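You operate a simulated robot arm through the tools that you are given. There is no shell and no other tool. Be economical: measure what you need, move in short steps, check, and stop when the job is done.

You are at the controls of a simulated robot arm. One attempt, no reset.

JOB
Open the right fittings drawer, take the orange cap on the wide drip shelf and put it away in the inside of the right fittings drawer, then shut the drawer. Take the water bottle and put it in the big blue tub. Take the teal cartridge and leave it on the right end of the ice tank top. Take the grey-cap bottle from the top of the ice tank and leave it in the pink bucket. Open the left fittings drawer, put the wide green clamp on the right end of the ice tank top away in the inside of the left fittings drawer and shut the drawer again. The order is free.

It is judged by the outcome, as a careful person would: the job done as asked, and still so three seconds after it is handed in. It fails if anything else is knocked over, pushed out of place, dropped, spilled or broken. Lids that push on must go on centred and level and be pressed home; caps that screw on are set level and turned clockwise until they are tight.

ROBOT AND FRAMES
A 5-joint arm with a three-finger gripper on a trunk, on a base that drives. Base frame: it is fixed to the floor where the robot stands at the start and does not move with it; the origin is under the middle of the robot, x ahead of it, y to its left, z up. Readings come in m, rad, newtons and seconds.
With the tool pointing down near the work surface it reaches from about 0.18 to 0.62 m from the robot's upright axis, wherever it stands. Its first joint turns from -2.897 to 2.897 rad. Places, roughly: big blue tub (29x20x12 cm) [-1.3, -3.2, 0.9]; grey-cap bottle (6x6x18 cm) [-3.6, -1.5, 0.8]; inside of the left fittings drawer [0.7, 0.6, 0.6]; inside of the right fittings drawer [0.7, 0, 0.6]; left fittings drawer [0.6, 0.6, 0.7]; orange cap (5x5x5 cm) [-1.4, -3, 0.9]; pink bucket (26x20x20 cm) [-3.5, -1.8, 0.8]; right end of the ice tank top [-3.6, -0.8, 0.7]; right fittings drawer [0.6, 0, 0.7]; teal cartridge (7x7x28 cm) [-3.2, -3.5, 1.3]; water bottle [-1.5, -3.5, 1]; wide green clamp (15x10x6 cm) [-3.4, -0.8, 0.7]. The tool tilts only in the upright plane through the base axis and itself; it spins freely about its own axis. Payload 1.37 kg.
The tool frame sits at the grasp point between the pads (the TCP): z along the fingers, y along the line on which they close. The tips reach 0.016 m beyond it. Largest opening 0.101 m; the body of the gripper starts 0.082 m behind the TCP.
Orientation is that of the tool frame in the base frame, as [roll, pitch, yaw] about the fixed x, y, z axes, in that order (R = Rz(yaw) Ry(pitch) Rx(roll)). With the fingers straight down and closing along the base's y, the tool's x points along the base's -x, its y along +y and its z along -z.

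CONTROLS
- The arm moves only by the tool send_rows. Its argument "increments" is one flat list of numbers, 7 for each row, row after row: the shift along the tool's x, y, z in mm, then the turn, a rotation vector about the tool's x, y, z in rad, then the closure, from 0 (fully open) to 1 (shut). In form: [x, y, z, wx, wy, wz, grip, x, y, z, wx, wy, wz, grip, ...]. A call has 1 to 10 rows; each row is the pose to reach, as a shift and turn from the pose commanded when the call began, along the tool's axes at that moment. A row lasts 0.2 s, in which the tool goes at most 0.05 m and 0.15 rad; a call with a longer step from one row to the next is refused whole, and so is a gripper value outside its range. A pose out of reach is approached as far as the arm can. The call stops where the force on the tool passes 40 N (or 10 N more than at its start, if that is more) or the arm is blocked; 0.2 s more then pass. Each finger travels about 0.045 m/s and halts on what it meets, pressing with about 26 N; the grip force reading is that of the motor and also rises with nothing between the fingers. The clock runs only during rows and for 0.2 s after the last one: add rows that repeat a pose to give the fingers time. The reply holds the time, the measured pose of the TCP, the force on the tool along the base axes, the opening and the grip force, in the units named above and with some noise, with the torque about the TCP (base axes, N m) and any sound that the robot's microphone picked up.
- Cameras (640 x 400 px; columns grow to the right, rows downward): "scene" is now at [0.0129, 0.1786, 1.2219]; the picture's right is [0.06, -1.00, 0.00], its down [-0.82, -0.05, -0.58] and it looks along [0.58, 0.04, -0.82] (base axes); focal length 258 px, centre (320, 200). "wrist" rides on the gripper at [0.072, 0.02, -0.104] in the tool frame; the picture's right is [-0.26, 0.96, 0.00], its down [-0.76, -0.21, -0.62] and it looks along [-0.60, -0.16, 0.78] (tool axes); focal length 265 px, centre (320, 200). There is no depth. A picture from a camera that has moved, and an enlarged one, comes with that camera's place and axes in the base frame and with its lens.
- get_image(camera): a new picture of that camera. No time passes.
- move_column(by): slides the trunk up (or, below 0, down) by that many m; the arm and the scene camera ride with it, the base frame stays. It gives what a move gives, with no picture.
- base_move(legs): drives the robot by 1 to 6 legs, each [ahead, left, turn to the left] in m, m and rad, along the robot's own axes; the way and the turn of a leg run together, so that a leg with both is an arc; at most 1.5 m and 3.142 rad a leg. The arm and the cameras ride along, it lands a little off, and it stops where it bumps. It gives what a move gives.
- aim_head(pan, tilt): turns the head with the scene camera to pan (to the left, within 2.705 rad either way) and tilt (down, from -0.506 to 1.204), counted from straight ahead of the robot. It gives what a move gives.
- close_up(camera, box): a new picture of the part [left, top, right, bottom] of that camera's present view, enlarged. No time passes.
- close_job(): hands the job in; it is judged then, once.

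Work in short steps. Places have to be worked out from the pictures, the camera data and where the tool is seen: move nearer, look again, correct. Check each grasp and each placing, and mend what went wrong. You have 207 turns and 180 pictures in all, those below and enlarged ones among them. Open the gripper and draw the arm clear of the work before you hand the job in, unless the task says otherwise; then end with one line.

The tools are called after ">>>" by a JSON object that holds its "fn" and its "kwargs". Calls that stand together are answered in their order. send_rows: Moves the arm, as the interface text tells. Its arguments: {"type":"object","properties":{"increments":{"type":"array"}},"required":["increments"]} The other tools are called the same way: move_column (by) slides the trunk up or down; base_move (legs) drives the base; aim_head (pan, tilt) turns the head that bears the scene camera; get_image (camera) takes a picture; close_up (camera, box) takes an enlarged picture of a part of a camera's view; close_job () hands the job in.

At the start:

```text
t: 0.0
eef_pos: [0.2879, 0.3531, 0.9605]
tcp_rot: [-3.141, 0.001, 3.141]
contact_force: [-0.5, -0.9, -0.4]
moment: [-0.03, -0.01, -0.02]
width: 0.1008
grip_force: 0.1
trunk travel left (down, up): [-0.175, 0.415]
robot x, y, heading: [0.0003, -0.0021, 0.001]
head pan, tilt: [0.063, 0.956]
```

scene: 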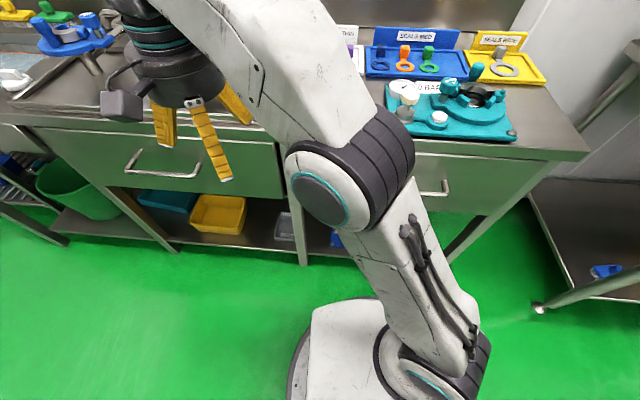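
wrist: 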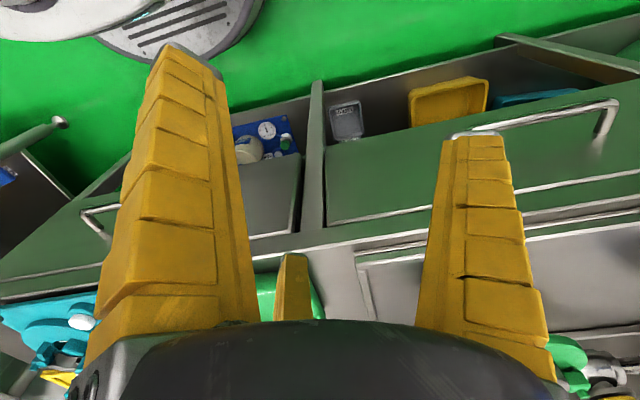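

I start by looking at the drawers and the surroundings with the head turned in different ways.

>>> {"fn": "aim_head", "kwargs": {"pan": -0.3, "tilt": 0.6}}

>>> {"fn": "get_image", "kwargs": {"camera": "scene"}}

>>> {"fn": "aim_head", "kwargs": {"pan": 0.7, "tilt": 0.6}}

>>> {"fn": "get_image", "kwargs": {"camera": "scene"}}

>>> {"fn": "aim_head", "kwargs": {"pan": -1.9, "tilt": 0.3}}

>>> {"fn": "get_image", "kwargs": {"camera": "scene"}}

>>> {"fn": "aim_head", "kwargs": {"pan": -2.6, "tilt": 0.3}}

>>> {"fn": "get_image", "kwargs": {"camera": "scene"}}

```text
t: 0.8
eef_pos: [0.2877, 0.3519, 0.9609]
tcp_rot: [3.142, -0.001, -3.141]
contact_force: [-0.3, -0.5, -0.2]
moment: [0.01, -0.02, 0.04]
width: 0.1007
grip_force: 0.1
trunk travel left (down, up): [-0.175, 0.415]
robot x, y, heading: [-0.0012, 0.0014, -0.002]
head pan, tilt: [-0.3, 0.6]
```

```text
177 pictures are left
camera scene: at [0.0251, 0.1479, 1.2508], right [-0.29, -0.96, 0.0], down [-0.54, 0.17, -0.82], along [0.79, -0.24, -0.57], focal length 258 px, centre (320, 200)
```

scene: 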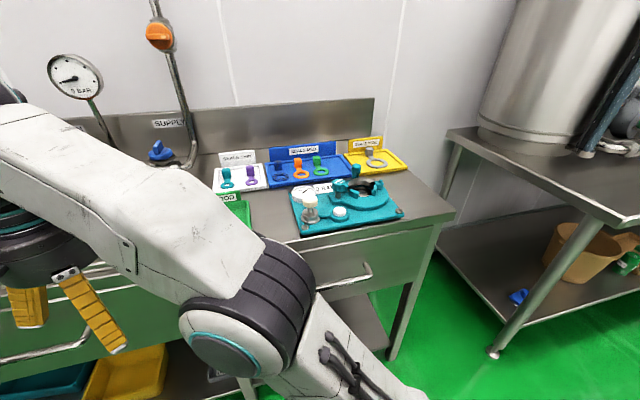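

```text
t: 2.1
eef_pos: [0.2866, 0.353, 0.9616]
tcp_rot: [3.141, 0.0, -3.142]
contact_force: [-0.9, 0.0, -0.5]
moment: [0.0, 0.02, -0.04]
width: 0.1007
grip_force: 0.0
trunk travel left (down, up): [-0.175, 0.415]
robot x, y, heading: [-0.0002, -0.0003, -0.004]
head pan, tilt: [0.7, 0.6]
```

```text
176 pictures are left
camera scene: at [0.0083, 0.2309, 1.2508], right [0.64, -0.77, 0.0], down [-0.43, -0.36, -0.83], along [0.63, 0.53, -0.56], focal length 258 px, centre (320, 200)
```

scene: 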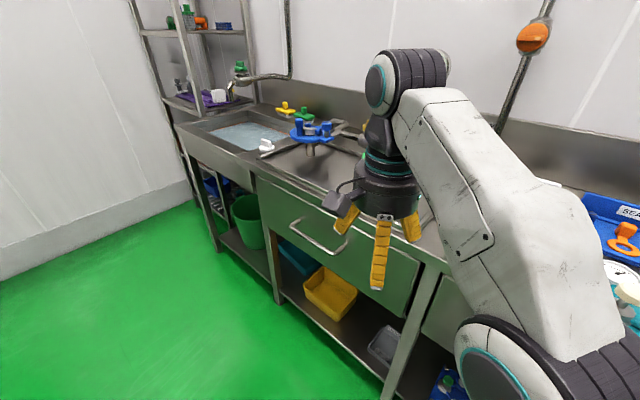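

```text
t: 4.4
eef_pos: [0.2869, 0.3526, 0.9611]
tcp_rot: [-3.141, 0.0, -3.141]
contact_force: [-0.8, -0.4, 0.4]
moment: [0.0, 0.02, -0.01]
width: 0.1006
grip_force: 0.1
trunk travel left (down, up): [-0.175, 0.415]
robot x, y, heading: [-0.0019, 0.0024, 0.003]
head pan, tilt: [-1.901, 0.3]
```

```text
175 pictures are left
camera scene: at [-0.0895, 0.0857, 1.2783], right [-0.95, 0.32, 0.0], down [0.1, 0.28, -0.96], along [-0.31, -0.9, -0.3], focal length 258 px, centre (320, 200)
```

scene: 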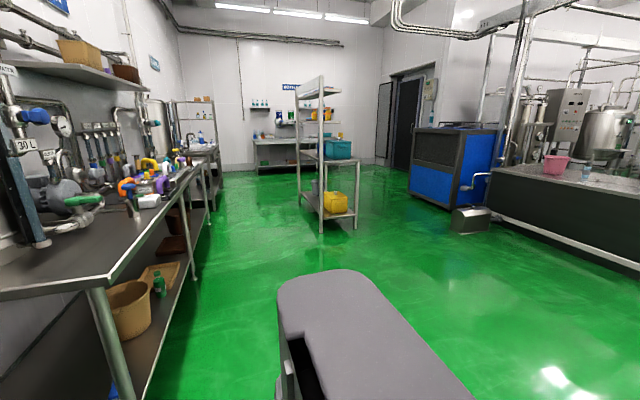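

```text
t: 5.5
eef_pos: [0.2882, 0.3524, 0.9613]
tcp_rot: [3.141, 0.0, 3.141]
contact_force: [0.4, 0.4, -0.4]
moment: [-0.01, 0.02, -0.02]
width: 0.1005
grip_force: 0.1
trunk travel left (down, up): [-0.175, 0.415]
robot x, y, heading: [-0.0014, -0.001, 0.002]
head pan, tilt: [-2.601, 0.3]
```

```text
174 pictures are left
camera scene: at [-0.1393, 0.1259, 1.2783], right [-0.52, 0.86, 0.0], down [0.25, 0.15, -0.96], along [-0.82, -0.49, -0.3], focal length 258 px, centre (320, 200)
```

scene: 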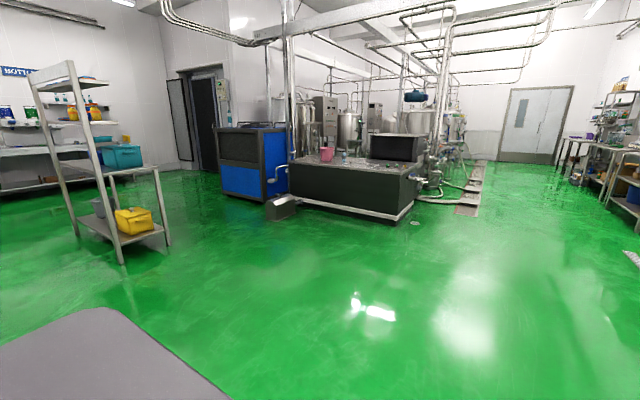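

I see the whole room now. I'll lift the arm aside and look straight at the two drawers from a little farther back.

>>> {"fn": "base_move", "kwargs": {"legs": [[-0.35, 0, 0]]}}

>>> {"fn": "aim_head", "kwargs": {"pan": -0.2, "tilt": 0.6}}

>>> {"fn": "get_image", "kwargs": {"camera": "scene"}}

>>> {"fn": "get_image", "kwargs": {"camera": "wrist"}}

```text
t: 7.8
eef_pos: [-0.0684, 0.3537, 0.9605]
tcp_rot: [-3.141, 0.001, -3.141]
contact_force: [0.1, 0.0, 0.7]
moment: [-0.01, -0.02, 0.0]
width: 0.1006
grip_force: 0.1
trunk travel left (down, up): [-0.175, 0.415]
robot x, y, heading: [-0.3576, -0.0009, 0.004]
head pan, tilt: [-2.601, 0.3]
```

```text
t: 10.0
eef_pos: [-0.0682, 0.3539, 0.9603]
tcp_rot: [3.14, -0.001, -3.139]
contact_force: [-0.9, -0.4, 0.0]
moment: [0.0, 0.02, 0.0]
width: 0.1006
grip_force: 0.0
trunk travel left (down, up): [-0.175, 0.415]
robot x, y, heading: [-0.3563, -0.0023, 0.004]
head pan, tilt: [-0.201, 0.6]
```

```text
173 pictures are left
camera scene: at [-0.3281, 0.1561, 1.2508], right [-0.2, -0.98, 0.0], down [-0.55, 0.11, -0.83], along [0.81, -0.16, -0.56], focal length 258 px, centre (320, 200)
```

scene: 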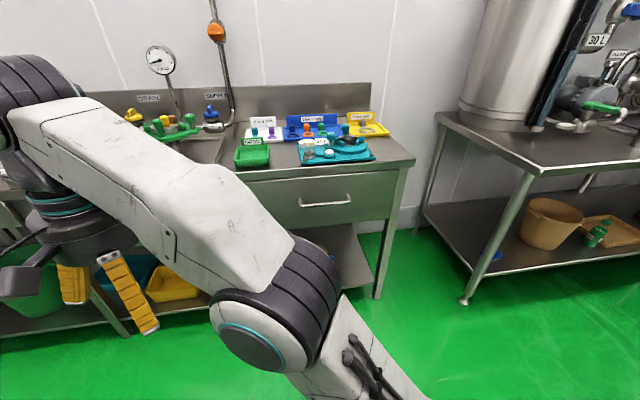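

```text
172 pictures are left
camera wrist: at [-0.1407, 0.3737, 1.0655], right [0.26, 0.96, 0.0], down [0.76, -0.21, 0.62], along [0.6, -0.16, -0.78], focal length 265 px, centre (320, 200)
```

wrist: 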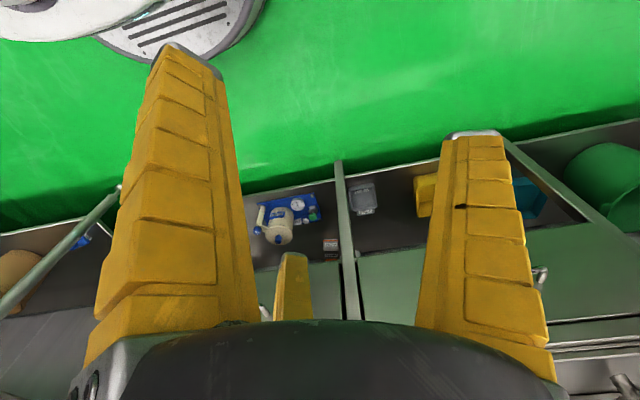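

The right handle works out to about x 0.40, y −0.10..0.08, z 0.74. I swing the arm to straight ahead of the robot and spin it so the fingers close along x.

>>> {"fn": "send_rows", "kwargs": {"increments": [-10, -40, 0, 0, 0, 0.15, 0, -20, -80, 0, 0, 0, 0.3, 0, -30, -120, 0, 0, 0, 0.45, 0, -40, -160, 0, 0, 0, 0.6, 0, -50, -200, 0, 0, 0, 0.75, 0, -60, -240, 0, 0, 0, 0.9, 0, -70, -280, 0, 0, 0, 1.05, 0, -80, -320, 0, 0, 0, 1.2, 0, -90, -350, 0, 0, 0, 1.35, 0, -90, -354, 0, 0, 0, 1.5, 0]}}

```text
t: 12.2
eef_pos: [0.0235, -0.0011, 0.9615]
tcp_rot: [3.141, 0.0, 1.641]
contact_force: [0.0, -0.5, 0.6]
moment: [-0.03, -0.01, 0.03]
width: 0.1008
grip_force: 0.0
trunk travel left (down, up): [-0.175, 0.415]
robot x, y, heading: [-0.3517, -0.0007, -0.002]
head pan, tilt: [-0.201, 0.6]
```

Straight ahead now. I finish the spin, then tilt the tool toward pointing forward while moving out a bit.

>>> {"fn": "send_rows", "kwargs": {"increments": [0, 0, 0, 0, 0, 0.0708, 0]}}

>>> {"fn": "send_rows", "kwargs": {"increments": [0, 15, 0, -0.13, 0, 0, 0, 0, 30, 0, -0.26, 0, 0, 0, 0, 45, 0, -0.39, 0, 0, 0, 0, 60, 0, -0.52, 0, 0, 0, 0, 75, 0, -0.65, 0, 0, 0, 0, 90, 0, -0.78, 0, 0, 0, 0, 105, 0, -0.91, 0, 0, 0, 0, 120, 0, -1.04, 0, 0, 0, 0, 135, 0, -1.17, 0, 0, 0, 0, 150, 0, -1.3, 0, 0, 0]}}

>>> {"fn": "get_image", "kwargs": {"camera": "scene"}}

>>> {"fn": "get_image", "kwargs": {"camera": "wrist"}}

```text
t: 12.6
eef_pos: [0.0217, -0.0011, 0.962]
tcp_rot: [3.14, 0.0, 1.57]
contact_force: [-0.2, 0.4, -0.2]
moment: [0.02, 0.02, 0.01]
width: 0.1006
grip_force: 0.1
trunk travel left (down, up): [-0.175, 0.415]
robot x, y, heading: [-0.3535, -0.0023, -0.003]
head pan, tilt: [-0.201, 0.6]
```

```text
t: 14.8
eef_pos: [0.173, 0.0017, 0.9626]
tcp_rot: [1.841, 0.0, 1.572]
contact_force: [-0.8, -0.1, 1.0]
moment: [0.0, -0.01, -0.01]
width: 0.1008
grip_force: 0.0
trunk travel left (down, up): [-0.175, 0.415]
robot x, y, heading: [-0.3546, -0.0004, 0.002]
head pan, tilt: [-0.201, 0.6]
```

```text
171 pictures are left
camera scene: at [-0.3282, 0.1561, 1.2509], right [-0.2, -0.98, 0.0], down [-0.55, 0.11, -0.83], along [0.81, -0.16, -0.56], focal length 258 px, centre (320, 200)
```

scene: 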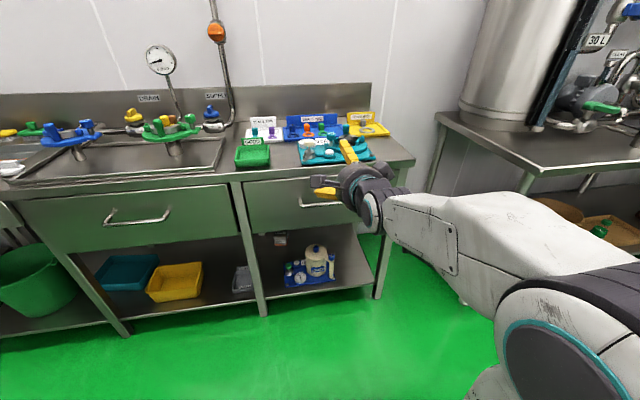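

```text
170 pictures are left
camera wrist: at [0.0769, 0.0735, 1.0089], right [0.26, -0.26, 0.93], down [-0.65, -0.76, -0.03], along [0.71, -0.6, -0.37], focal length 265 px, centre (320, 200)
```

wrist: 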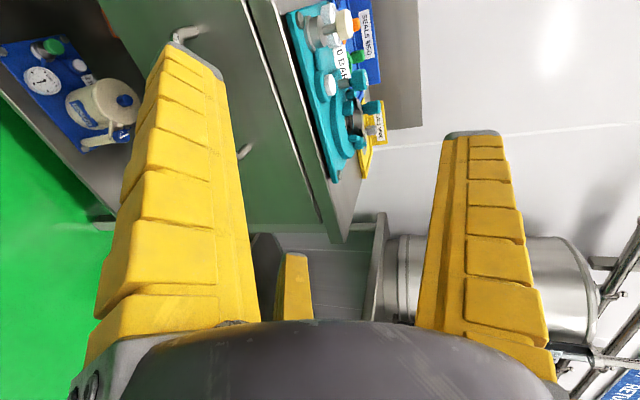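

The left handle is near (0.42, 0.60, 0.74), the right one at (0.41, −0.01, 0.74). I lower the tool to handle height in front of the right drawer.

>>> {"fn": "send_rows", "kwargs": {"increments": [-2, -32, 26, 0, 0, 0, 0.2, -4, -63, 51, 0, 0, 0, 0.2, -6, -95, 77, 0, 0, 0, 0.2, -8, -126, 102, 0, 0, 0, 0.2, -10, -158, 128, 0, 0, 0, 0.2, -12, -188, 153, 0, 0, 0, 0.2]}}

>>> {"fn": "get_image", "kwargs": {"camera": "wrist"}}

>>> {"fn": "close_up", "kwargs": {"camera": "scene", "box": [220, 130, 420, 255]}}

```text
t: 16.2
eef_pos: [0.2712, -0.004, 0.7375]
tcp_rot: [1.84, 0.001, 1.564]
contact_force: [0.5, -0.3, 0.8]
moment: [-0.02, -0.01, -0.01]
width: 0.0826
grip_force: 1.6
out of reach, approached as far as the arm can: row 4, 5, 6
trunk travel left (down, up): [-0.175, 0.415]
robot x, y, heading: [-0.356, -0.0025, -0.002]
head pan, tilt: [-0.201, 0.6]
```

```text
169 pictures are left
camera wrist: at [0.1768, 0.0691, 0.7837], right [0.26, -0.26, 0.93], down [-0.66, -0.75, -0.03], along [0.71, -0.6, -0.37], focal length 265 px, centre (320, 200)
```

wrist: 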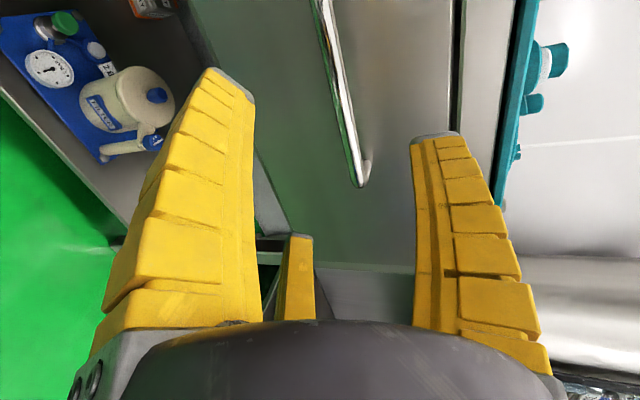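

```text
3.20 times, centred on (320, 192) of scene
camera zoom: at [-0.3283, 0.1561, 1.2509], right [-0.2, -0.98, 0.0], down [-0.55, 0.11, -0.83], along [0.81, -0.16, -0.56], focal length 826 px, centre (320, 224)
```

zoom: 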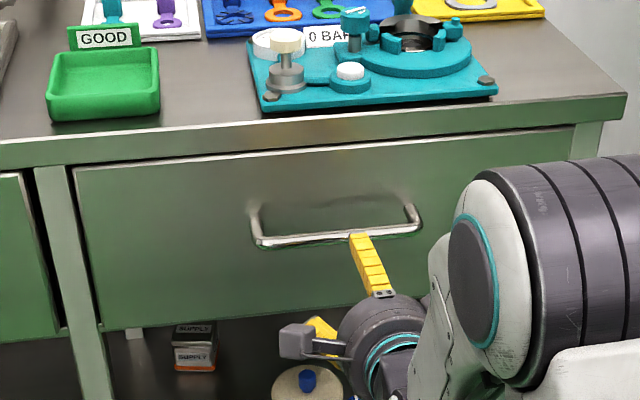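

The bar is at about (0.40, −0.01, 0.725) and the fingers straddle it in height. I drive 0.10 m ahead to be near it and look again.

>>> {"fn": "base_move", "kwargs": {"legs": [[0.1, 0, 0]]}}

>>> {"fn": "get_image", "kwargs": {"camera": "wrist"}}

>>> {"fn": "close_up", "kwargs": {"camera": "scene", "box": [220, 150, 420, 275]}}

```text
t: 17.4
eef_pos: [0.3742, -0.0071, 0.7372]
tcp_rot: [1.842, 0.001, 1.56]
contact_force: [-0.1, -0.4, 1.1]
moment: [0.0, -0.04, 0.05]
width: 0.0831
grip_force: 1.5
trunk travel left (down, up): [-0.175, 0.415]
robot x, y, heading: [-0.2523, -0.0006, 0.004]
head pan, tilt: [-0.201, 0.6]
```

```text
167 pictures are left
camera wrist: at [0.2787, 0.0678, 0.7841], right [0.26, -0.26, 0.93], down [-0.66, -0.75, -0.03], along [0.71, -0.61, -0.37], focal length 265 px, centre (320, 200)
```

wrist: 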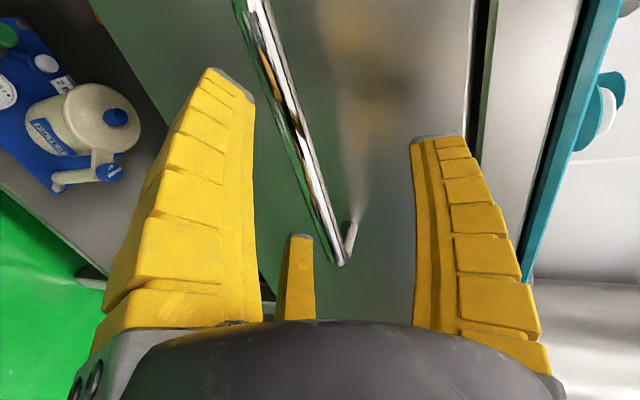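

```text
3.20 times, centred on (320, 212) of scene
camera zoom: at [-0.2259, 0.1561, 1.2508], right [-0.2, -0.98, 0.0], down [-0.55, 0.11, -0.83], along [0.81, -0.17, -0.56], focal length 826 px, centre (320, 160)
```

zoom: 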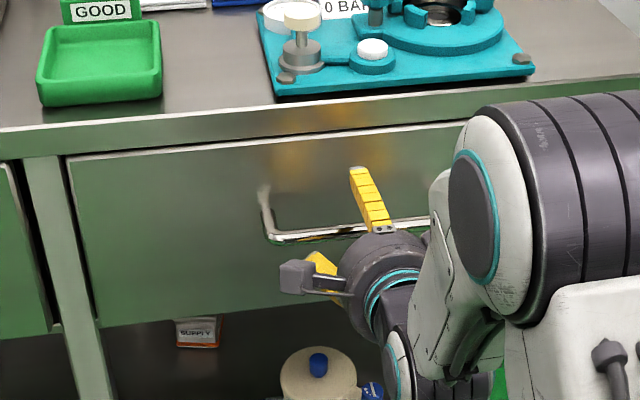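

Bar confirmed at x≈0.399, z≈0.722. I move in ~31 mm and close on it.

>>> {"fn": "send_rows", "kwargs": {"increments": [0, -6, 16, 0, 0, 0, 0.2, 0, -6, 31, 0, 0, 0, 0.2, 0, -6, 31, 0, 0, 0, 1, 0, -6, 31, 0, 0, 0, 1, 0, -6, 31, 0, 0, 0, 1, 0, -6, 31, 0, 0, 0, 1, 0, -6, 31, 0, 0, 0, 1, 0, -6, 31, 0, 0, 0, 1]}}

>>> {"fn": "get_image", "kwargs": {"camera": "wrist"}}

```text
t: 19.2
eef_pos: [0.4014, -0.0073, 0.7148]
tcp_rot: [1.864, 0.003, 1.558]
contact_force: [-4.4, -12.7, -29.4]
moment: [0.2, -0.02, -0.16]
width: 0.0206
grip_force: 28.1
trunk travel left (down, up): [-0.175, 0.415]
robot x, y, heading: [-0.2531, 0.0026, 0.001]
head pan, tilt: [-0.201, 0.6]
```

```text
165 pictures are left
camera wrist: at [0.3072, 0.0659, 0.7638], right [0.28, -0.27, 0.92], down [-0.66, -0.75, -0.02], along [0.7, -0.61, -0.38], focal length 265 px, centre (320, 200)
```

wrist: 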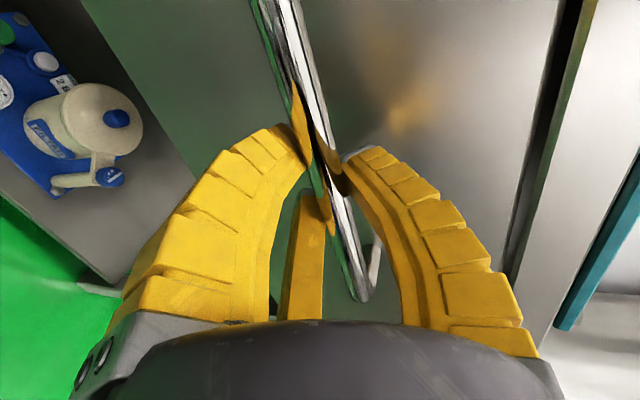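

Gripped on the bar with ~30 N vertical strain; I lower slightly and pull straight back in −x.

>>> {"fn": "send_rows", "kwargs": {"increments": [0, -8, 2, 0, 0, 0, 1, 0, -13, -17, 0, 0, 0, 1, 0, -18, -36, 0, 0, 0, 1, 0, -24, -55, 0, 0, 0, 1, 0, -29, -75, 0, 0, 0, 1, 0, -34, -94, 0, 0, 0, 1]}}

>>> {"fn": "get_image", "kwargs": {"camera": "scene"}}

```text
t: 20.6
eef_pos: [0.3031, -0.0047, 0.7145]
tcp_rot: [1.84, 0.001, 1.563]
contact_force: [-3.4, -7.3, -9.0]
moment: [0.26, -0.01, -0.07]
width: 0.0198
grip_force: 28.8
trunk travel left (down, up): [-0.175, 0.415]
robot x, y, heading: [-0.253, 0.0005, -0.001]
head pan, tilt: [-0.201, 0.6]
```

```text
164 pictures are left
camera scene: at [-0.2255, 0.1554, 1.251], right [-0.2, -0.98, 0.0], down [-0.55, 0.11, -0.82], along [0.81, -0.16, -0.57], focal length 258 px, centre (320, 200)
```

scene: 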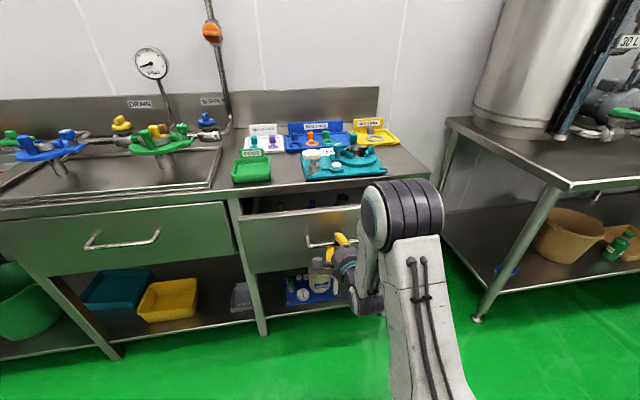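

The drawer is sliding out nicely. I pull on another 0.15 m.

>>> {"fn": "send_rows", "kwargs": {"increments": [0, -6, -24, 0, 0, 0, 1, 0, -13, -48, 0, 0, 0, 1, 0, -20, -72, 0, 0, 0, 1, 0, -27, -96, 0, 0, 0, 1, 0, -34, -120, 0, 0, 0, 1, 0, -40, -145, 0, 0, 0, 1]}}

>>> {"fn": "get_image", "kwargs": {"camera": "scene"}}

```text
t: 22.0
eef_pos: [0.2836, -0.0044, 0.7145]
tcp_rot: [1.846, 0.005, 1.563]
contact_force: [-2.0, 5.6, -14.0]
moment: [0.26, 0.02, -0.14]
width: 0.02
grip_force: 28.2
out of reach, approached as far as the arm can: row 1, 2, 3, 4, 5, 6
trunk travel left (down, up): [-0.175, 0.415]
robot x, y, heading: [-0.2568, 0.0033, -0.002]
head pan, tilt: [-0.201, 0.6]
```

```text
163 pictures are left
camera scene: at [-0.2249, 0.1566, 1.2507], right [-0.2, -0.98, 0.0], down [-0.55, 0.11, -0.82], along [0.81, -0.17, -0.57], focal length 258 px, centre (320, 200)
```

scene: 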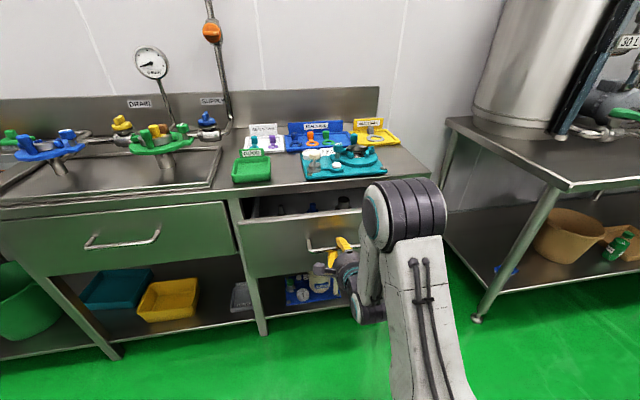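

The arm can't fold nearer in this posture, so I continue the pull by driving the base back.

>>> {"fn": "base_move", "kwargs": {"legs": [[-0.12, 0, 0]]}}

>>> {"fn": "get_image", "kwargs": {"camera": "scene"}}

```text
t: 23.2
eef_pos: [0.1632, -0.0009, 0.7143]
tcp_rot: [1.845, 0.004, 1.566]
contact_force: [2.5, 34.7, -14.4]
moment: [0.31, 0.03, -0.2]
width: 0.0194
grip_force: 28.0
trunk travel left (down, up): [-0.175, 0.415]
robot x, y, heading: [-0.3706, -0.0012, -0.002]
head pan, tilt: [-0.201, 0.6]
```

```text
162 pictures are left
camera scene: at [-0.3454, 0.1595, 1.2503], right [-0.2, -0.98, 0.0], down [-0.55, 0.11, -0.82], along [0.81, -0.17, -0.57], focal length 258 px, centre (320, 200)
```

scene: 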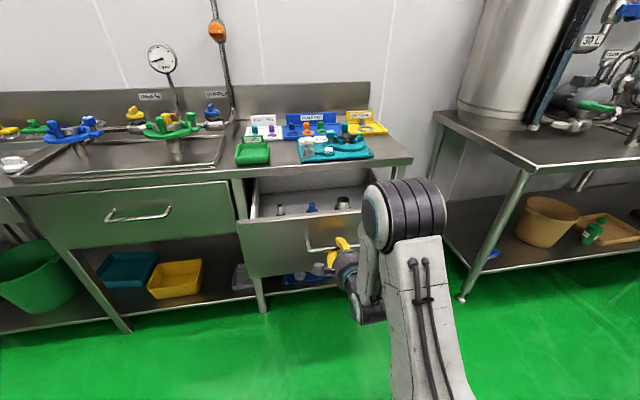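

The drawer is ~0.24 m open, enough. I let go and back the base off; then I look inside.

>>> {"fn": "send_rows", "kwargs": {"increments": [0, 0, 0, 0, 0, 0, 0.2, 0, 0, 0, 0, 0, 0, 0.2, 0, 0, 0, 0, 0, 0, 0.2, 0, 0, 0, 0, 0, 0, 0.2]}}

>>> {"fn": "base_move", "kwargs": {"legs": [[-0.12, 0, 0]]}}

>>> {"fn": "get_image", "kwargs": {"camera": "scene"}}

```text
t: 24.2
eef_pos: [0.1623, -0.0031, 0.7153]
tcp_rot: [1.842, 0.002, 1.565]
contact_force: [0.1, -0.4, 0.6]
moment: [0.02, 0.0, -0.04]
width: 0.0828
grip_force: 1.6
trunk travel left (down, up): [-0.175, 0.415]
robot x, y, heading: [-0.3704, 0.0016, -0.003]
head pan, tilt: [-0.201, 0.6]
```

```text
t: 25.4
eef_pos: [0.0417, -0.0019, 0.7161]
tcp_rot: [1.843, 0.002, 1.568]
contact_force: [0.3, -0.2, 0.8]
moment: [-0.02, 0.01, 0.0]
width: 0.0828
grip_force: 1.4
trunk travel left (down, up): [-0.175, 0.415]
robot x, y, heading: [-0.4951, 0.002, -0.001]
head pan, tilt: [-0.201, 0.6]
```

```text
161 pictures are left
camera scene: at [-0.467, 0.1564, 1.2508], right [-0.2, -0.98, 0.0], down [-0.55, 0.11, -0.83], along [0.81, -0.16, -0.57], focal length 258 px, centre (320, 200)
```

scene: 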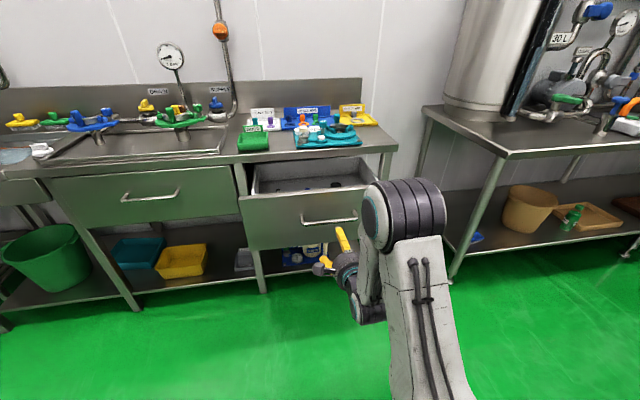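

Both inside pieces are visible; now the left drawer. I shift 0.60 m left and then 0.3 m ahead.

>>> {"fn": "base_move", "kwargs": {"legs": [[0, 0.605, 0], [0.3, 0, 0]]}}

>>> {"fn": "get_image", "kwargs": {"camera": "wrist"}}

>>> {"fn": "get_image", "kwargs": {"camera": "scene"}}

```text
t: 30.5
eef_pos: [0.3418, 0.6039, 0.7155]
tcp_rot: [1.842, 0.002, 1.558]
contact_force: [-0.2, 0.0, -0.2]
moment: [0.02, 0.01, -0.04]
width: 0.0829
grip_force: 1.5
trunk travel left (down, up): [-0.175, 0.415]
robot x, y, heading: [-0.1949, 0.611, -0.01]
head pan, tilt: [-0.201, 0.6]
```

```text
160 pictures are left
camera wrist: at [0.247, 0.6789, 0.7624], right [0.26, -0.27, 0.93], down [-0.66, -0.75, -0.03], along [0.7, -0.61, -0.37], focal length 265 px, centre (320, 200)
```

wrist: 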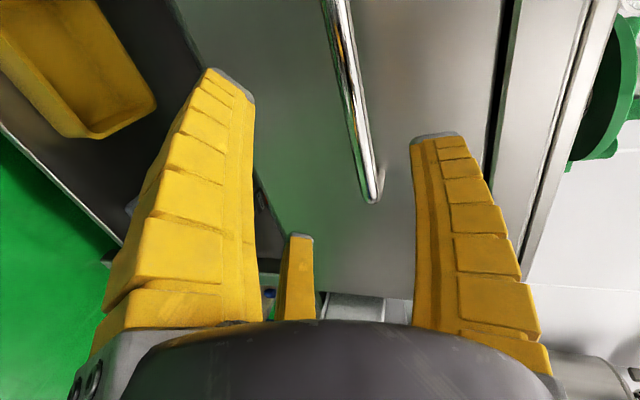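

```text
159 pictures are left
camera scene: at [-0.1658, 0.7676, 1.2508], right [-0.21, -0.98, 0.0], down [-0.55, 0.12, -0.83], along [0.81, -0.17, -0.56], focal length 258 px, centre (320, 200)
```

scene: 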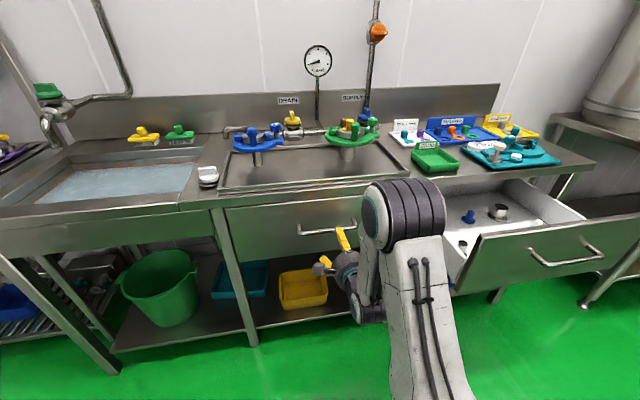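

Same geometry here: bar end at about (0.40, 0.545, 0.72). I move in 60 mm and close.

>>> {"fn": "send_rows", "kwargs": {"increments": [0, 6, 19, 0, 0, 0, 0.2, 0, 12, 38, 0, 0, 0, 0.2, 0, 18, 58, 0, 0, 0, 0.2, 0, 18, 58, 0, 0, 0, 0.2]}}

>>> {"fn": "get_image", "kwargs": {"camera": "wrist"}}

```text
t: 31.5
eef_pos: [0.4029, 0.6047, 0.7163]
tcp_rot: [1.844, 0.001, 1.559]
contact_force: [-1.0, 0.4, -0.6]
moment: [-0.02, -0.03, -0.04]
width: 0.0828
grip_force: 1.7
trunk travel left (down, up): [-0.175, 0.415]
robot x, y, heading: [-0.1954, 0.6101, -0.007]
head pan, tilt: [-0.201, 0.6]
```

```text
158 pictures are left
camera wrist: at [0.3084, 0.6781, 0.764], right [0.26, -0.27, 0.93], down [-0.66, -0.75, -0.03], along [0.7, -0.61, -0.37], focal length 265 px, centre (320, 200)
```

wrist: 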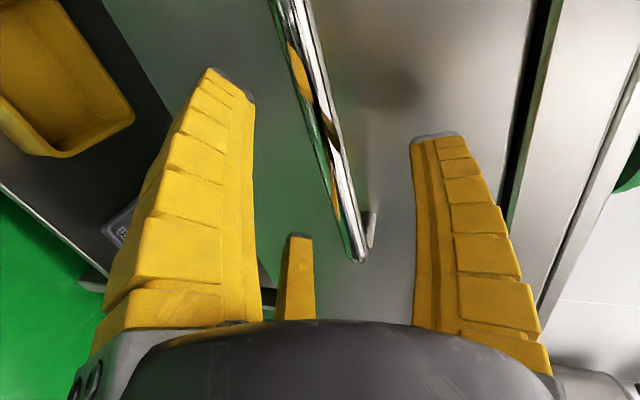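

Good alignment; close on the bar, then pull 40 mm.

>>> {"fn": "send_rows", "kwargs": {"increments": [0, 4, 3, 0, 0, 0, 0.5, 0, 4, 3, 0, 0, 0, 1, 0, 4, 3, 0, 0, 0, 1, 0, 4, 3, 0, 0, 0, 1, 0, 4, 3, 0, 0, 0, 1, 0, 4, 3, 0, 0, 0, 1]}}

>>> {"fn": "send_rows", "kwargs": {"increments": [0, -6, -18, 0, 0, 0, 1, 0, -12, -40, 0, 0, 0, 1]}}

```text
t: 32.9
eef_pos: [0.4044, 0.6031, 0.7196]
tcp_rot: [1.847, 0.001, 1.557]
contact_force: [-20.6, -4.0, -0.5]
moment: [0.2, -0.02, -0.17]
width: 0.0075
grip_force: 28.0
trunk travel left (down, up): [-0.175, 0.415]
robot x, y, heading: [-0.1941, 0.6115, -0.009]
head pan, tilt: [-0.201, 0.6]
```

```text
t: 33.5
eef_pos: [0.365, 0.6046, 0.7203]
tcp_rot: [1.841, 0.002, 1.559]
contact_force: [-0.4, 0.9, -0.6]
moment: [-0.05, 0.01, 0.0]
width: 0.0
grip_force: 28.7
trunk travel left (down, up): [-0.175, 0.415]
robot x, y, heading: [-0.1928, 0.6137, -0.005]
head pan, tilt: [-0.201, 0.6]
```

It slipped off (opening 0). I look at where the bar sits relative to the fingers.

>>> {"fn": "get_image", "kwargs": {"camera": "wrist"}}

>>> {"fn": "close_up", "kwargs": {"camera": "scene", "box": [240, 170, 440, 295]}}

```text
157 pictures are left
camera wrist: at [0.2714, 0.6789, 0.7662], right [0.26, -0.27, 0.93], down [-0.66, -0.75, -0.03], along [0.7, -0.61, -0.37], focal length 265 px, centre (320, 200)
```

wrist: 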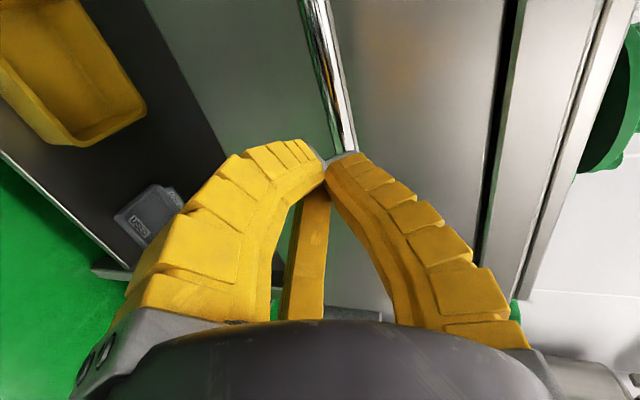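

```text
3.20 times, centred on (340, 232) of scene
camera zoom: at [-0.1653, 0.7677, 1.2508], right [-0.21, -0.98, 0.0], down [-0.55, 0.12, -0.83], along [0.81, -0.17, -0.56], focal length 826 px, centre (256, 96)
```

zoom: 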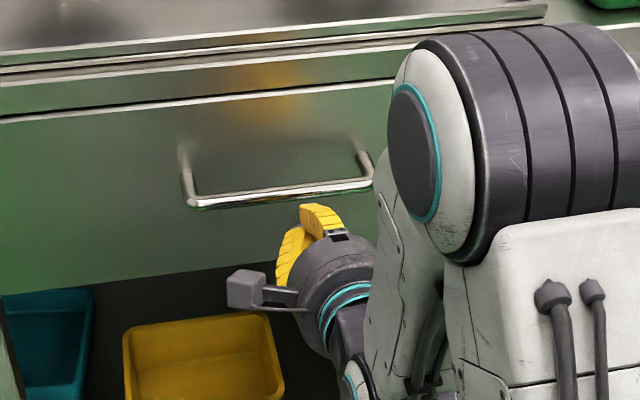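

The bar here is nearer x≈0.42. I reopen, advance 58 mm, and close again.

>>> {"fn": "send_rows", "kwargs": {"increments": [0, 0, 0, 0, 0, 0, 0.2, 0, 0, 0, 0, 0, 0, 0.2, 0, 0, 0, 0, 0, 0, 0.2, 0, 0, 0, 0, 0, 0, 0.2, 0, 5, 18, 0, 0, 0, 0.2, 0, 10, 37, 0, 0, 0, 0.2, 0, 16, 56, 0, 0, 0, 0.2, 0, 16, 56, 0, 0, 0, 0.2]}}

>>> {"fn": "send_rows", "kwargs": {"increments": [0, 0, 0, 0, 0, 0, 1, 0, 0, 0, 0, 0, 0, 1, 0, 0, 0, 0, 0, 0, 1, 0, 0, 0, 0, 0, 0, 1, 0, 0, 0, 0, 0, 0, 1, 0, 0, 0, 0, 0, 0, 1]}}

>>> {"fn": "get_image", "kwargs": {"camera": "wrist"}}

```text
t: 35.3
eef_pos: [0.4235, 0.603, 0.7199]
tcp_rot: [1.846, 0.002, 1.556]
contact_force: [0.0, 0.7, 0.2]
moment: [-0.03, 0.02, -0.02]
width: 0.0829
grip_force: 1.8
trunk travel left (down, up): [-0.175, 0.415]
robot x, y, heading: [-0.1946, 0.6095, -0.01]
head pan, tilt: [-0.201, 0.6]
```

```text
t: 36.7
eef_pos: [0.4233, 0.6006, 0.7146]
tcp_rot: [1.859, 0.0, 1.558]
contact_force: [-4.7, -9.3, -25.6]
moment: [0.21, -0.1, -0.16]
width: 0.0195
grip_force: 27.4
trunk travel left (down, up): [-0.175, 0.415]
robot x, y, heading: [-0.1965, 0.6097, -0.007]
head pan, tilt: [-0.201, 0.6]
```

```text
155 pictures are left
camera wrist: at [0.3297, 0.6765, 0.7626], right [0.27, -0.27, 0.92], down [-0.67, -0.75, -0.02], along [0.7, -0.61, -0.38], focal length 265 px, centre (320, 200)
```

wrist: 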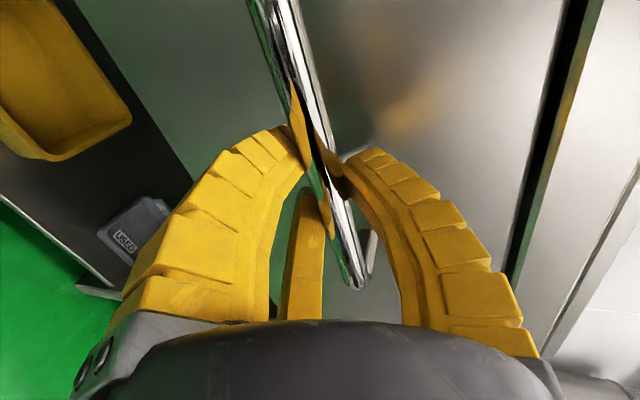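

Same firm hold as on the first one (0.0195). I ease down 8 mm and pull with the arm, then continue with the base.

>>> {"fn": "send_rows", "kwargs": {"increments": [0, -7, 2, 0, 0, 0, 1, 0, -12, -17, 0, 0, 0, 1, 0, -17, -36, 0, 0, 0, 1, 0, -23, -55, 0, 0, 0, 1]}}

>>> {"fn": "base_move", "kwargs": {"legs": [[-0.18, 0, 0]]}}

>>> {"fn": "get_image", "kwargs": {"camera": "scene"}}

```text
t: 37.7
eef_pos: [0.3631, 0.6043, 0.7133]
tcp_rot: [1.84, 0.002, 1.558]
contact_force: [-1.3, -7.5, 2.7]
moment: [0.32, 0.03, -0.06]
width: 0.0197
grip_force: 28.3
trunk travel left (down, up): [-0.175, 0.415]
robot x, y, heading: [-0.1907, 0.6111, -0.009]
head pan, tilt: [-0.201, 0.6]
```

```text
t: 39.2
eef_pos: [0.186, 0.6031, 0.7078]
tcp_rot: [1.855, 0.004, 1.555]
contact_force: [-2.0, -1.8, -13.2]
moment: [-0.13, -0.28, -0.04]
width: 0.0015
grip_force: 27.8
trunk travel left (down, up): [-0.175, 0.415]
robot x, y, heading: [-0.3759, 0.6122, -0.007]
head pan, tilt: [-0.201, 0.6]
```

```text
154 pictures are left
camera scene: at [-0.341, 0.7686, 1.2505], right [-0.21, -0.98, 0.0], down [-0.55, 0.12, -0.82], along [0.81, -0.17, -0.57], focal length 258 px, centre (320, 200)
```

scene: 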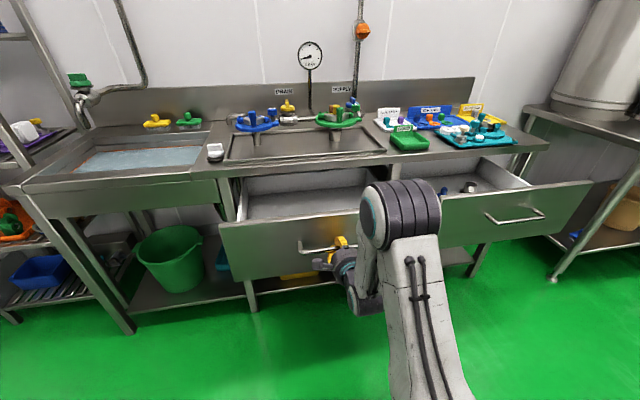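

The left drawer is well open (~0.2 m) and empty; the fingers have slid off the bar. I back off, and inspect the drawer interior.

>>> {"fn": "base_move", "kwargs": {"legs": [[-0.25, 0, 0]]}}

>>> {"fn": "aim_head", "kwargs": {"pan": 0, "tilt": 0.6}}

>>> {"fn": "get_image", "kwargs": {"camera": "scene"}}

```text
t: 40.4
eef_pos: [0.097, 0.6052, 0.7107]
tcp_rot: [1.846, 0.001, 1.557]
contact_force: [7.2, 1.2, -2.8]
moment: [-0.03, 0.0, -0.03]
width: 0.008
grip_force: 28.2
trunk travel left (down, up): [-0.175, 0.415]
robot x, y, heading: [-0.4634, 0.6129, -0.009]
head pan, tilt: [-0.201, 0.6]
stopped in leg 1: the force on the tool passed its limit at 114 N (the readings are from after the stop); the commanded pose is now the measured one
```

```text
t: 41.1
eef_pos: [0.0957, 0.6069, 0.7103]
tcp_rot: [1.847, 0.003, 1.558]
contact_force: [10.3, 0.9, -3.1]
moment: [0.03, 0.06, -0.01]
width: 0.0077
grip_force: 27.8
trunk travel left (down, up): [-0.175, 0.415]
robot x, y, heading: [-0.4648, 0.6083, -0.001]
head pan, tilt: [0.0, 0.6]
```

```text
153 pictures are left
camera scene: at [-0.433, 0.7873, 1.2508], right [-0.01, -1.0, 0.0], down [-0.57, 0.0, -0.82], along [0.82, -0.01, -0.57], focal length 258 px, centre (320, 200)
```

scene: 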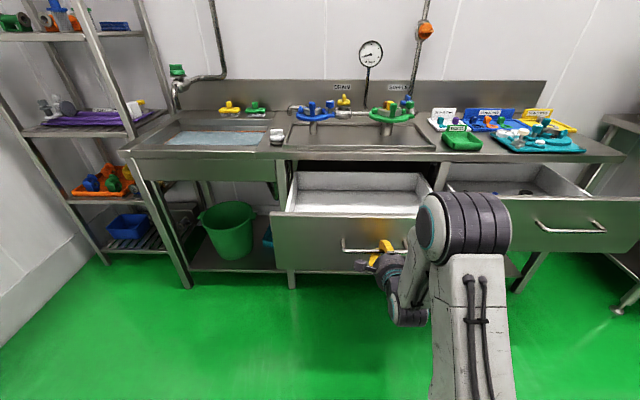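

It was still hooked and the drawer is now at its full stop. I open the fingers properly before leaving.

>>> {"fn": "send_rows", "kwargs": {"increments": [0, 0, 0, 0, 0, 0, 0.5, 0, 0, 0, 0, 0, 0, 0.2, 0, 0, 0, 0, 0, 0, 0.2, 0, 0, 0, 0, 0, 0, 0.2, 0, 0, 0, 0, 0, 0, 0.2]}}

>>> {"fn": "get_image", "kwargs": {"camera": "wrist"}}

```text
t: 42.4
eef_pos: [0.0955, 0.6057, 0.7109]
tcp_rot: [1.847, 0.002, 1.56]
contact_force: [-2.7, -0.1, -1.2]
moment: [0.01, -0.06, 0.0]
width: 0.0822
grip_force: 1.0
trunk travel left (down, up): [-0.175, 0.415]
robot x, y, heading: [-0.4661, 0.614, -0.007]
head pan, tilt: [0.0, 0.6]
```

```text
152 pictures are left
camera wrist: at [0.0005, 0.6805, 0.7579], right [0.26, -0.27, 0.93], down [-0.66, -0.75, -0.03], along [0.7, -0.61, -0.37], focal length 265 px, centre (320, 200)
```

wrist: 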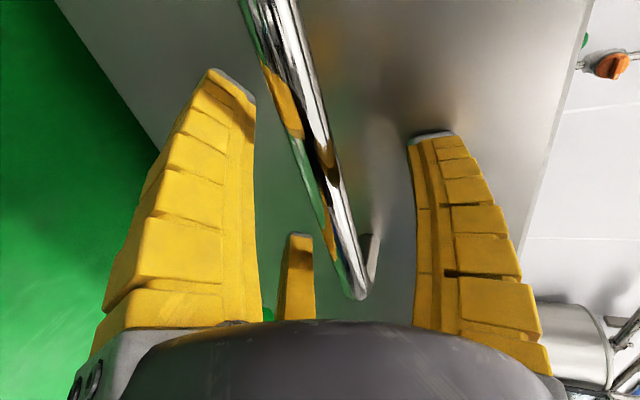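

Drawer is out ~0.32 m, handle at x≈0.09. I back off, turn right and drive toward the shelf cart.

>>> {"fn": "base_move", "kwargs": {"legs": [[-0.4, 0, 0], [0, 0, -1.57], [1.2, 0, 0]]}}

>>> {"fn": "aim_head", "kwargs": {"pan": 0.1, "tilt": 0.25}}

>>> {"fn": "get_image", "kwargs": {"camera": "scene"}}

```text
t: 54.2
eef_pos: [-0.832, -1.1238, 0.7108]
tcp_rot: [1.847, 0.002, 0.015]
contact_force: [-0.6, 0.4, 0.0]
moment: [0.0, 0.02, -0.04]
width: 0.0829
grip_force: 1.3
trunk travel left (down, up): [-0.175, 0.415]
robot x, y, heading: [-0.839, -0.5649, -1.543]
head pan, tilt: [0.0, 0.6]
```

```text
t: 55.0
eef_pos: [-0.8312, -1.1238, 0.7096]
tcp_rot: [1.846, 0.002, 0.014]
contact_force: [-0.8, 0.6, 0.4]
moment: [0.0, 0.0, -0.01]
width: 0.083
grip_force: 1.7
trunk travel left (down, up): [-0.175, 0.415]
robot x, y, heading: [-0.8409, -0.5637, -1.548]
head pan, tilt: [0.099, 0.25]
```

```text
151 pictures are left
camera scene: at [-0.6542, -0.5939, 1.283], right [-0.99, -0.12, 0.0], down [-0.03, 0.25, -0.97], along [0.12, -0.96, -0.25], focal length 258 px, centre (320, 200)
```

scene: 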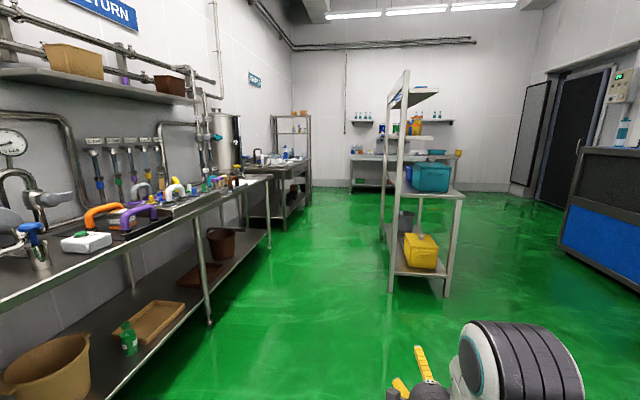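

>>> {"fn": "close_up", "kwargs": {"camera": "scene", "box": [370, 60, 490, 300]}}

>>> {"fn": "aim_head", "kwargs": {"pan": -0.8, "tilt": 0.25}}

>>> {"fn": "get_image", "kwargs": {"camera": "scene"}}

```text
1.67 times, centred on (430, 180) of scene
camera zoom: at [-0.6542, -0.5939, 1.283], right [-0.99, -0.12, 0.0], down [-0.03, 0.25, -0.97], along [0.12, -0.96, -0.25], focal length 430 px, centre (137, 233)
```

zoom: 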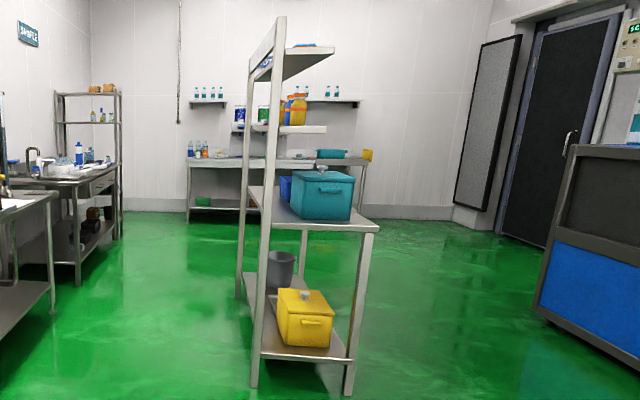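

```text
t: 56.2
eef_pos: [-0.832, -1.1233, 0.7107]
tcp_rot: [1.848, 0.0, 0.015]
contact_force: [0.1, 0.9, 0.0]
moment: [0.03, 0.0, 0.0]
width: 0.083
grip_force: 1.3
trunk travel left (down, up): [-0.175, 0.415]
robot x, y, heading: [-0.8428, -0.5661, -1.546]
head pan, tilt: [-0.799, 0.25]
```

```text
149 pictures are left
camera scene: at [-0.7309, -0.5679, 1.2831], right [-0.71, 0.7, 0.0], down [0.17, 0.18, -0.97], along [-0.68, -0.69, -0.25], focal length 258 px, centre (320, 200)
```

scene: 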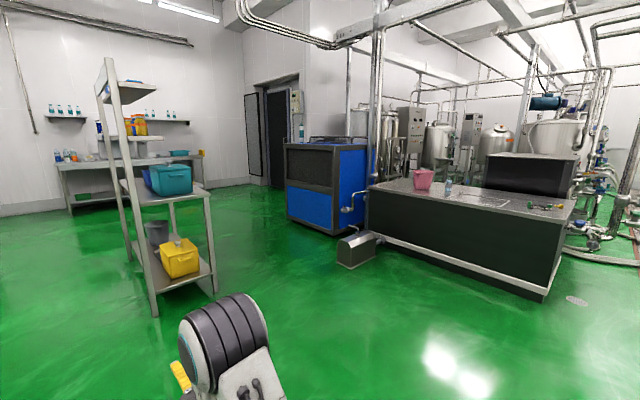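

The open long side of the cart faces −x; the blue machine (teal cartridge on top) is opposite at x≈−3. First I fold the arm back to tool-down, high and close in, for safe driving.

>>> {"fn": "send_rows", "kwargs": {"increments": [0, 20, -23, 0.13, 0, 0, 0.2, 0, 39, -46, 0.26, 0, 0, 0.2, 0, 59, -69, 0.39, 0, 0, 0.2, 0, 78, -92, 0.52, 0, 0, 0.2, 0, 98, -115, 0.65, 0, 0, 0.2, 0, 118, -139, 0.78, 0, 0, 0.2, 0, 137, -162, 0.91, 0, 0, 0.2, 0, 157, -185, 1.04, 0, 0, 0.2, 0, 176, -208, 1.17, 0, 0, 0.2, 0, 196, -231, 1.29, 0, 0, 0.2]}}

>>> {"fn": "base_move", "kwargs": {"legs": [[0, -1.25, 0], [1.0, 0, 0]]}}

>>> {"fn": "aim_head", "kwargs": {"pan": 0.5, "tilt": 0.4}}

>>> {"fn": "get_image", "kwargs": {"camera": "scene"}}

>>> {"fn": "aim_head", "kwargs": {"pan": -0.5, "tilt": 0.4}}

>>> {"fn": "get_image", "kwargs": {"camera": "scene"}}

```text
t: 58.4
eef_pos: [-0.8333, -0.9548, 0.9641]
tcp_rot: [3.136, -0.001, 0.016]
contact_force: [0.6, -0.2, -0.1]
moment: [-0.01, 0.03, 0.0]
width: 0.0831
grip_force: 1.0
trunk travel left (down, up): [-0.175, 0.415]
robot x, y, heading: [-0.8401, -0.5622, -1.546]
head pan, tilt: [-0.799, 0.25]
```

```text
t: 69.6
eef_pos: [-2.0659, -1.9932, 0.9626]
tcp_rot: [3.138, 0.0, 0.016]
contact_force: [-0.1, 0.0, 0.5]
moment: [0.03, -0.01, -0.01]
width: 0.0829
grip_force: 1.5
trunk travel left (down, up): [-0.175, 0.415]
robot x, y, heading: [-2.0714, -1.6038, -1.547]
head pan, tilt: [-0.799, 0.25]
```

```text
t: 71.0
eef_pos: [-2.0656, -1.9927, 0.9627]
tcp_rot: [3.137, 0.001, 0.018]
contact_force: [-0.5, 0.8, -0.1]
moment: [0.0, 0.02, 0.0]
width: 0.0826
grip_force: 1.0
trunk travel left (down, up): [-0.175, 0.415]
robot x, y, heading: [-2.0698, -1.6002, -1.546]
head pan, tilt: [0.499, 0.4]
```

```text
148 pictures are left
camera scene: at [-1.8521, -1.6204, 1.2691], right [-0.87, -0.5, 0.0], down [-0.19, 0.34, -0.92], along [0.46, -0.8, -0.39], focal length 258 px, centre (320, 200)
```

scene: 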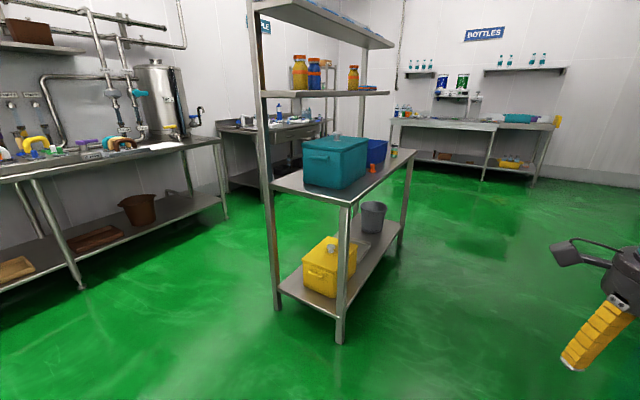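

```text
t: 72.3
eef_pos: [-2.0665, -1.9938, 0.9627]
tcp_rot: [3.137, 0.0, 0.018]
contact_force: [0.6, 0.7, 0.2]
moment: [0.02, -0.01, 0.0]
width: 0.083
grip_force: 1.9
trunk travel left (down, up): [-0.175, 0.415]
robot x, y, heading: [-2.0732, -1.6051, -1.543]
head pan, tilt: [-0.499, 0.4]
```

```text
147 pictures are left
camera scene: at [-1.9407, -1.6224, 1.2691], right [-0.89, 0.46, 0.0], down [0.18, 0.35, -0.92], along [-0.42, -0.82, -0.39], focal length 258 px, centre (320, 200)
```

scene: 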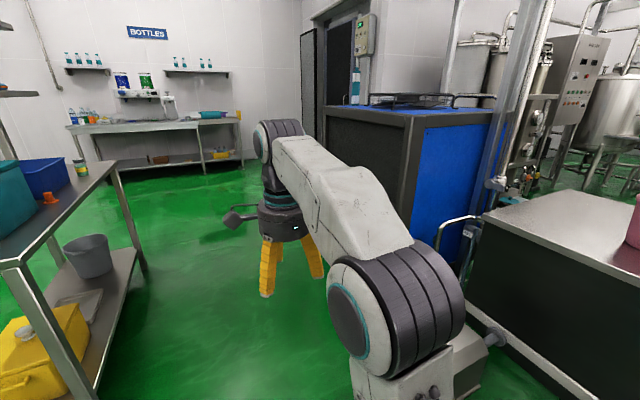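

The blue tub, the orange cap and the cart layout are visible; the teal cartridge stands on the blue machine. I drive alongside the cart and turn to face it.

>>> {"fn": "base_move", "kwargs": {"legs": [[1.45, 0, 0], [0, 0, 1.545]]}}

>>> {"fn": "aim_head", "kwargs": {"pan": 0, "tilt": 0.5}}

>>> {"fn": "get_image", "kwargs": {"camera": "scene"}}

>>> {"fn": "get_image", "kwargs": {"camera": "wrist"}}

```text
t: 83.3
eef_pos: [-1.6582, -3.0741, 0.962]
tcp_rot: [3.136, -0.001, 1.532]
contact_force: [0.8, 0.2, 0.3]
moment: [0.01, 0.03, 0.0]
width: 0.0829
grip_force: 1.7
trunk travel left (down, up): [-0.175, 0.415]
robot x, y, heading: [-2.0478, -3.059, -0.031]
head pan, tilt: [-0.499, 0.4]
```

```text
t: 84.2
eef_pos: [-1.6556, -3.0755, 0.9622]
tcp_rot: [3.137, -0.001, 1.533]
contact_force: [0.3, 0.3, 0.0]
moment: [0.0, 0.0, 0.02]
width: 0.083
grip_force: 1.5
trunk travel left (down, up): [-0.175, 0.415]
robot x, y, heading: [-2.0498, -3.0642, -0.032]
head pan, tilt: [0.0, 0.499]
```

```text
146 pictures are left
camera scene: at [-2.0111, -2.8873, 1.2599], right [-0.03, -1.0, 0.0], down [-0.48, 0.02, -0.88], along [0.88, -0.03, -0.48], focal length 258 px, centre (320, 200)
```

scene: 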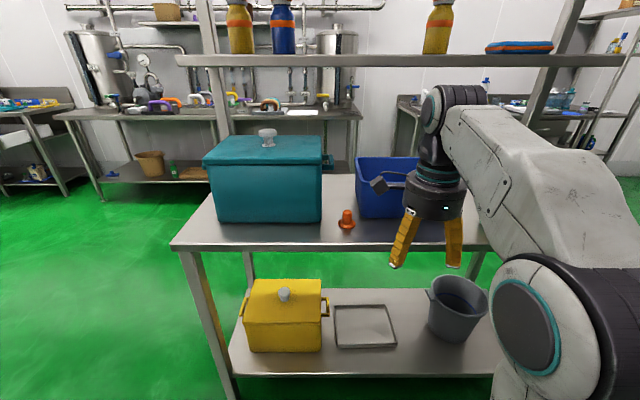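

```text
145 pictures are left
camera wrist: at [-1.6359, -3.0026, 1.067], right [0.95, -0.3, 0.01], down [-0.24, -0.75, 0.62], along [-0.18, -0.59, -0.78], focal length 265 px, centre (320, 200)
```

wrist: 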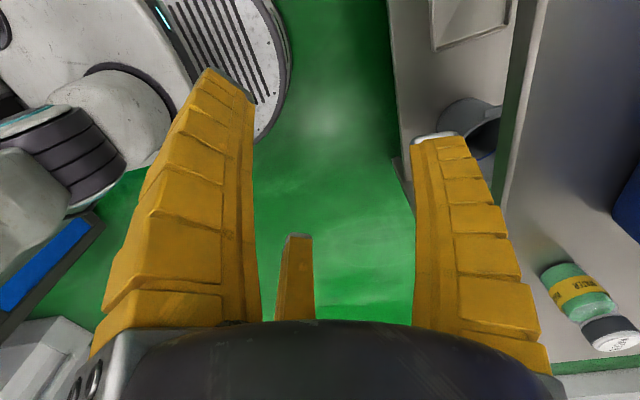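

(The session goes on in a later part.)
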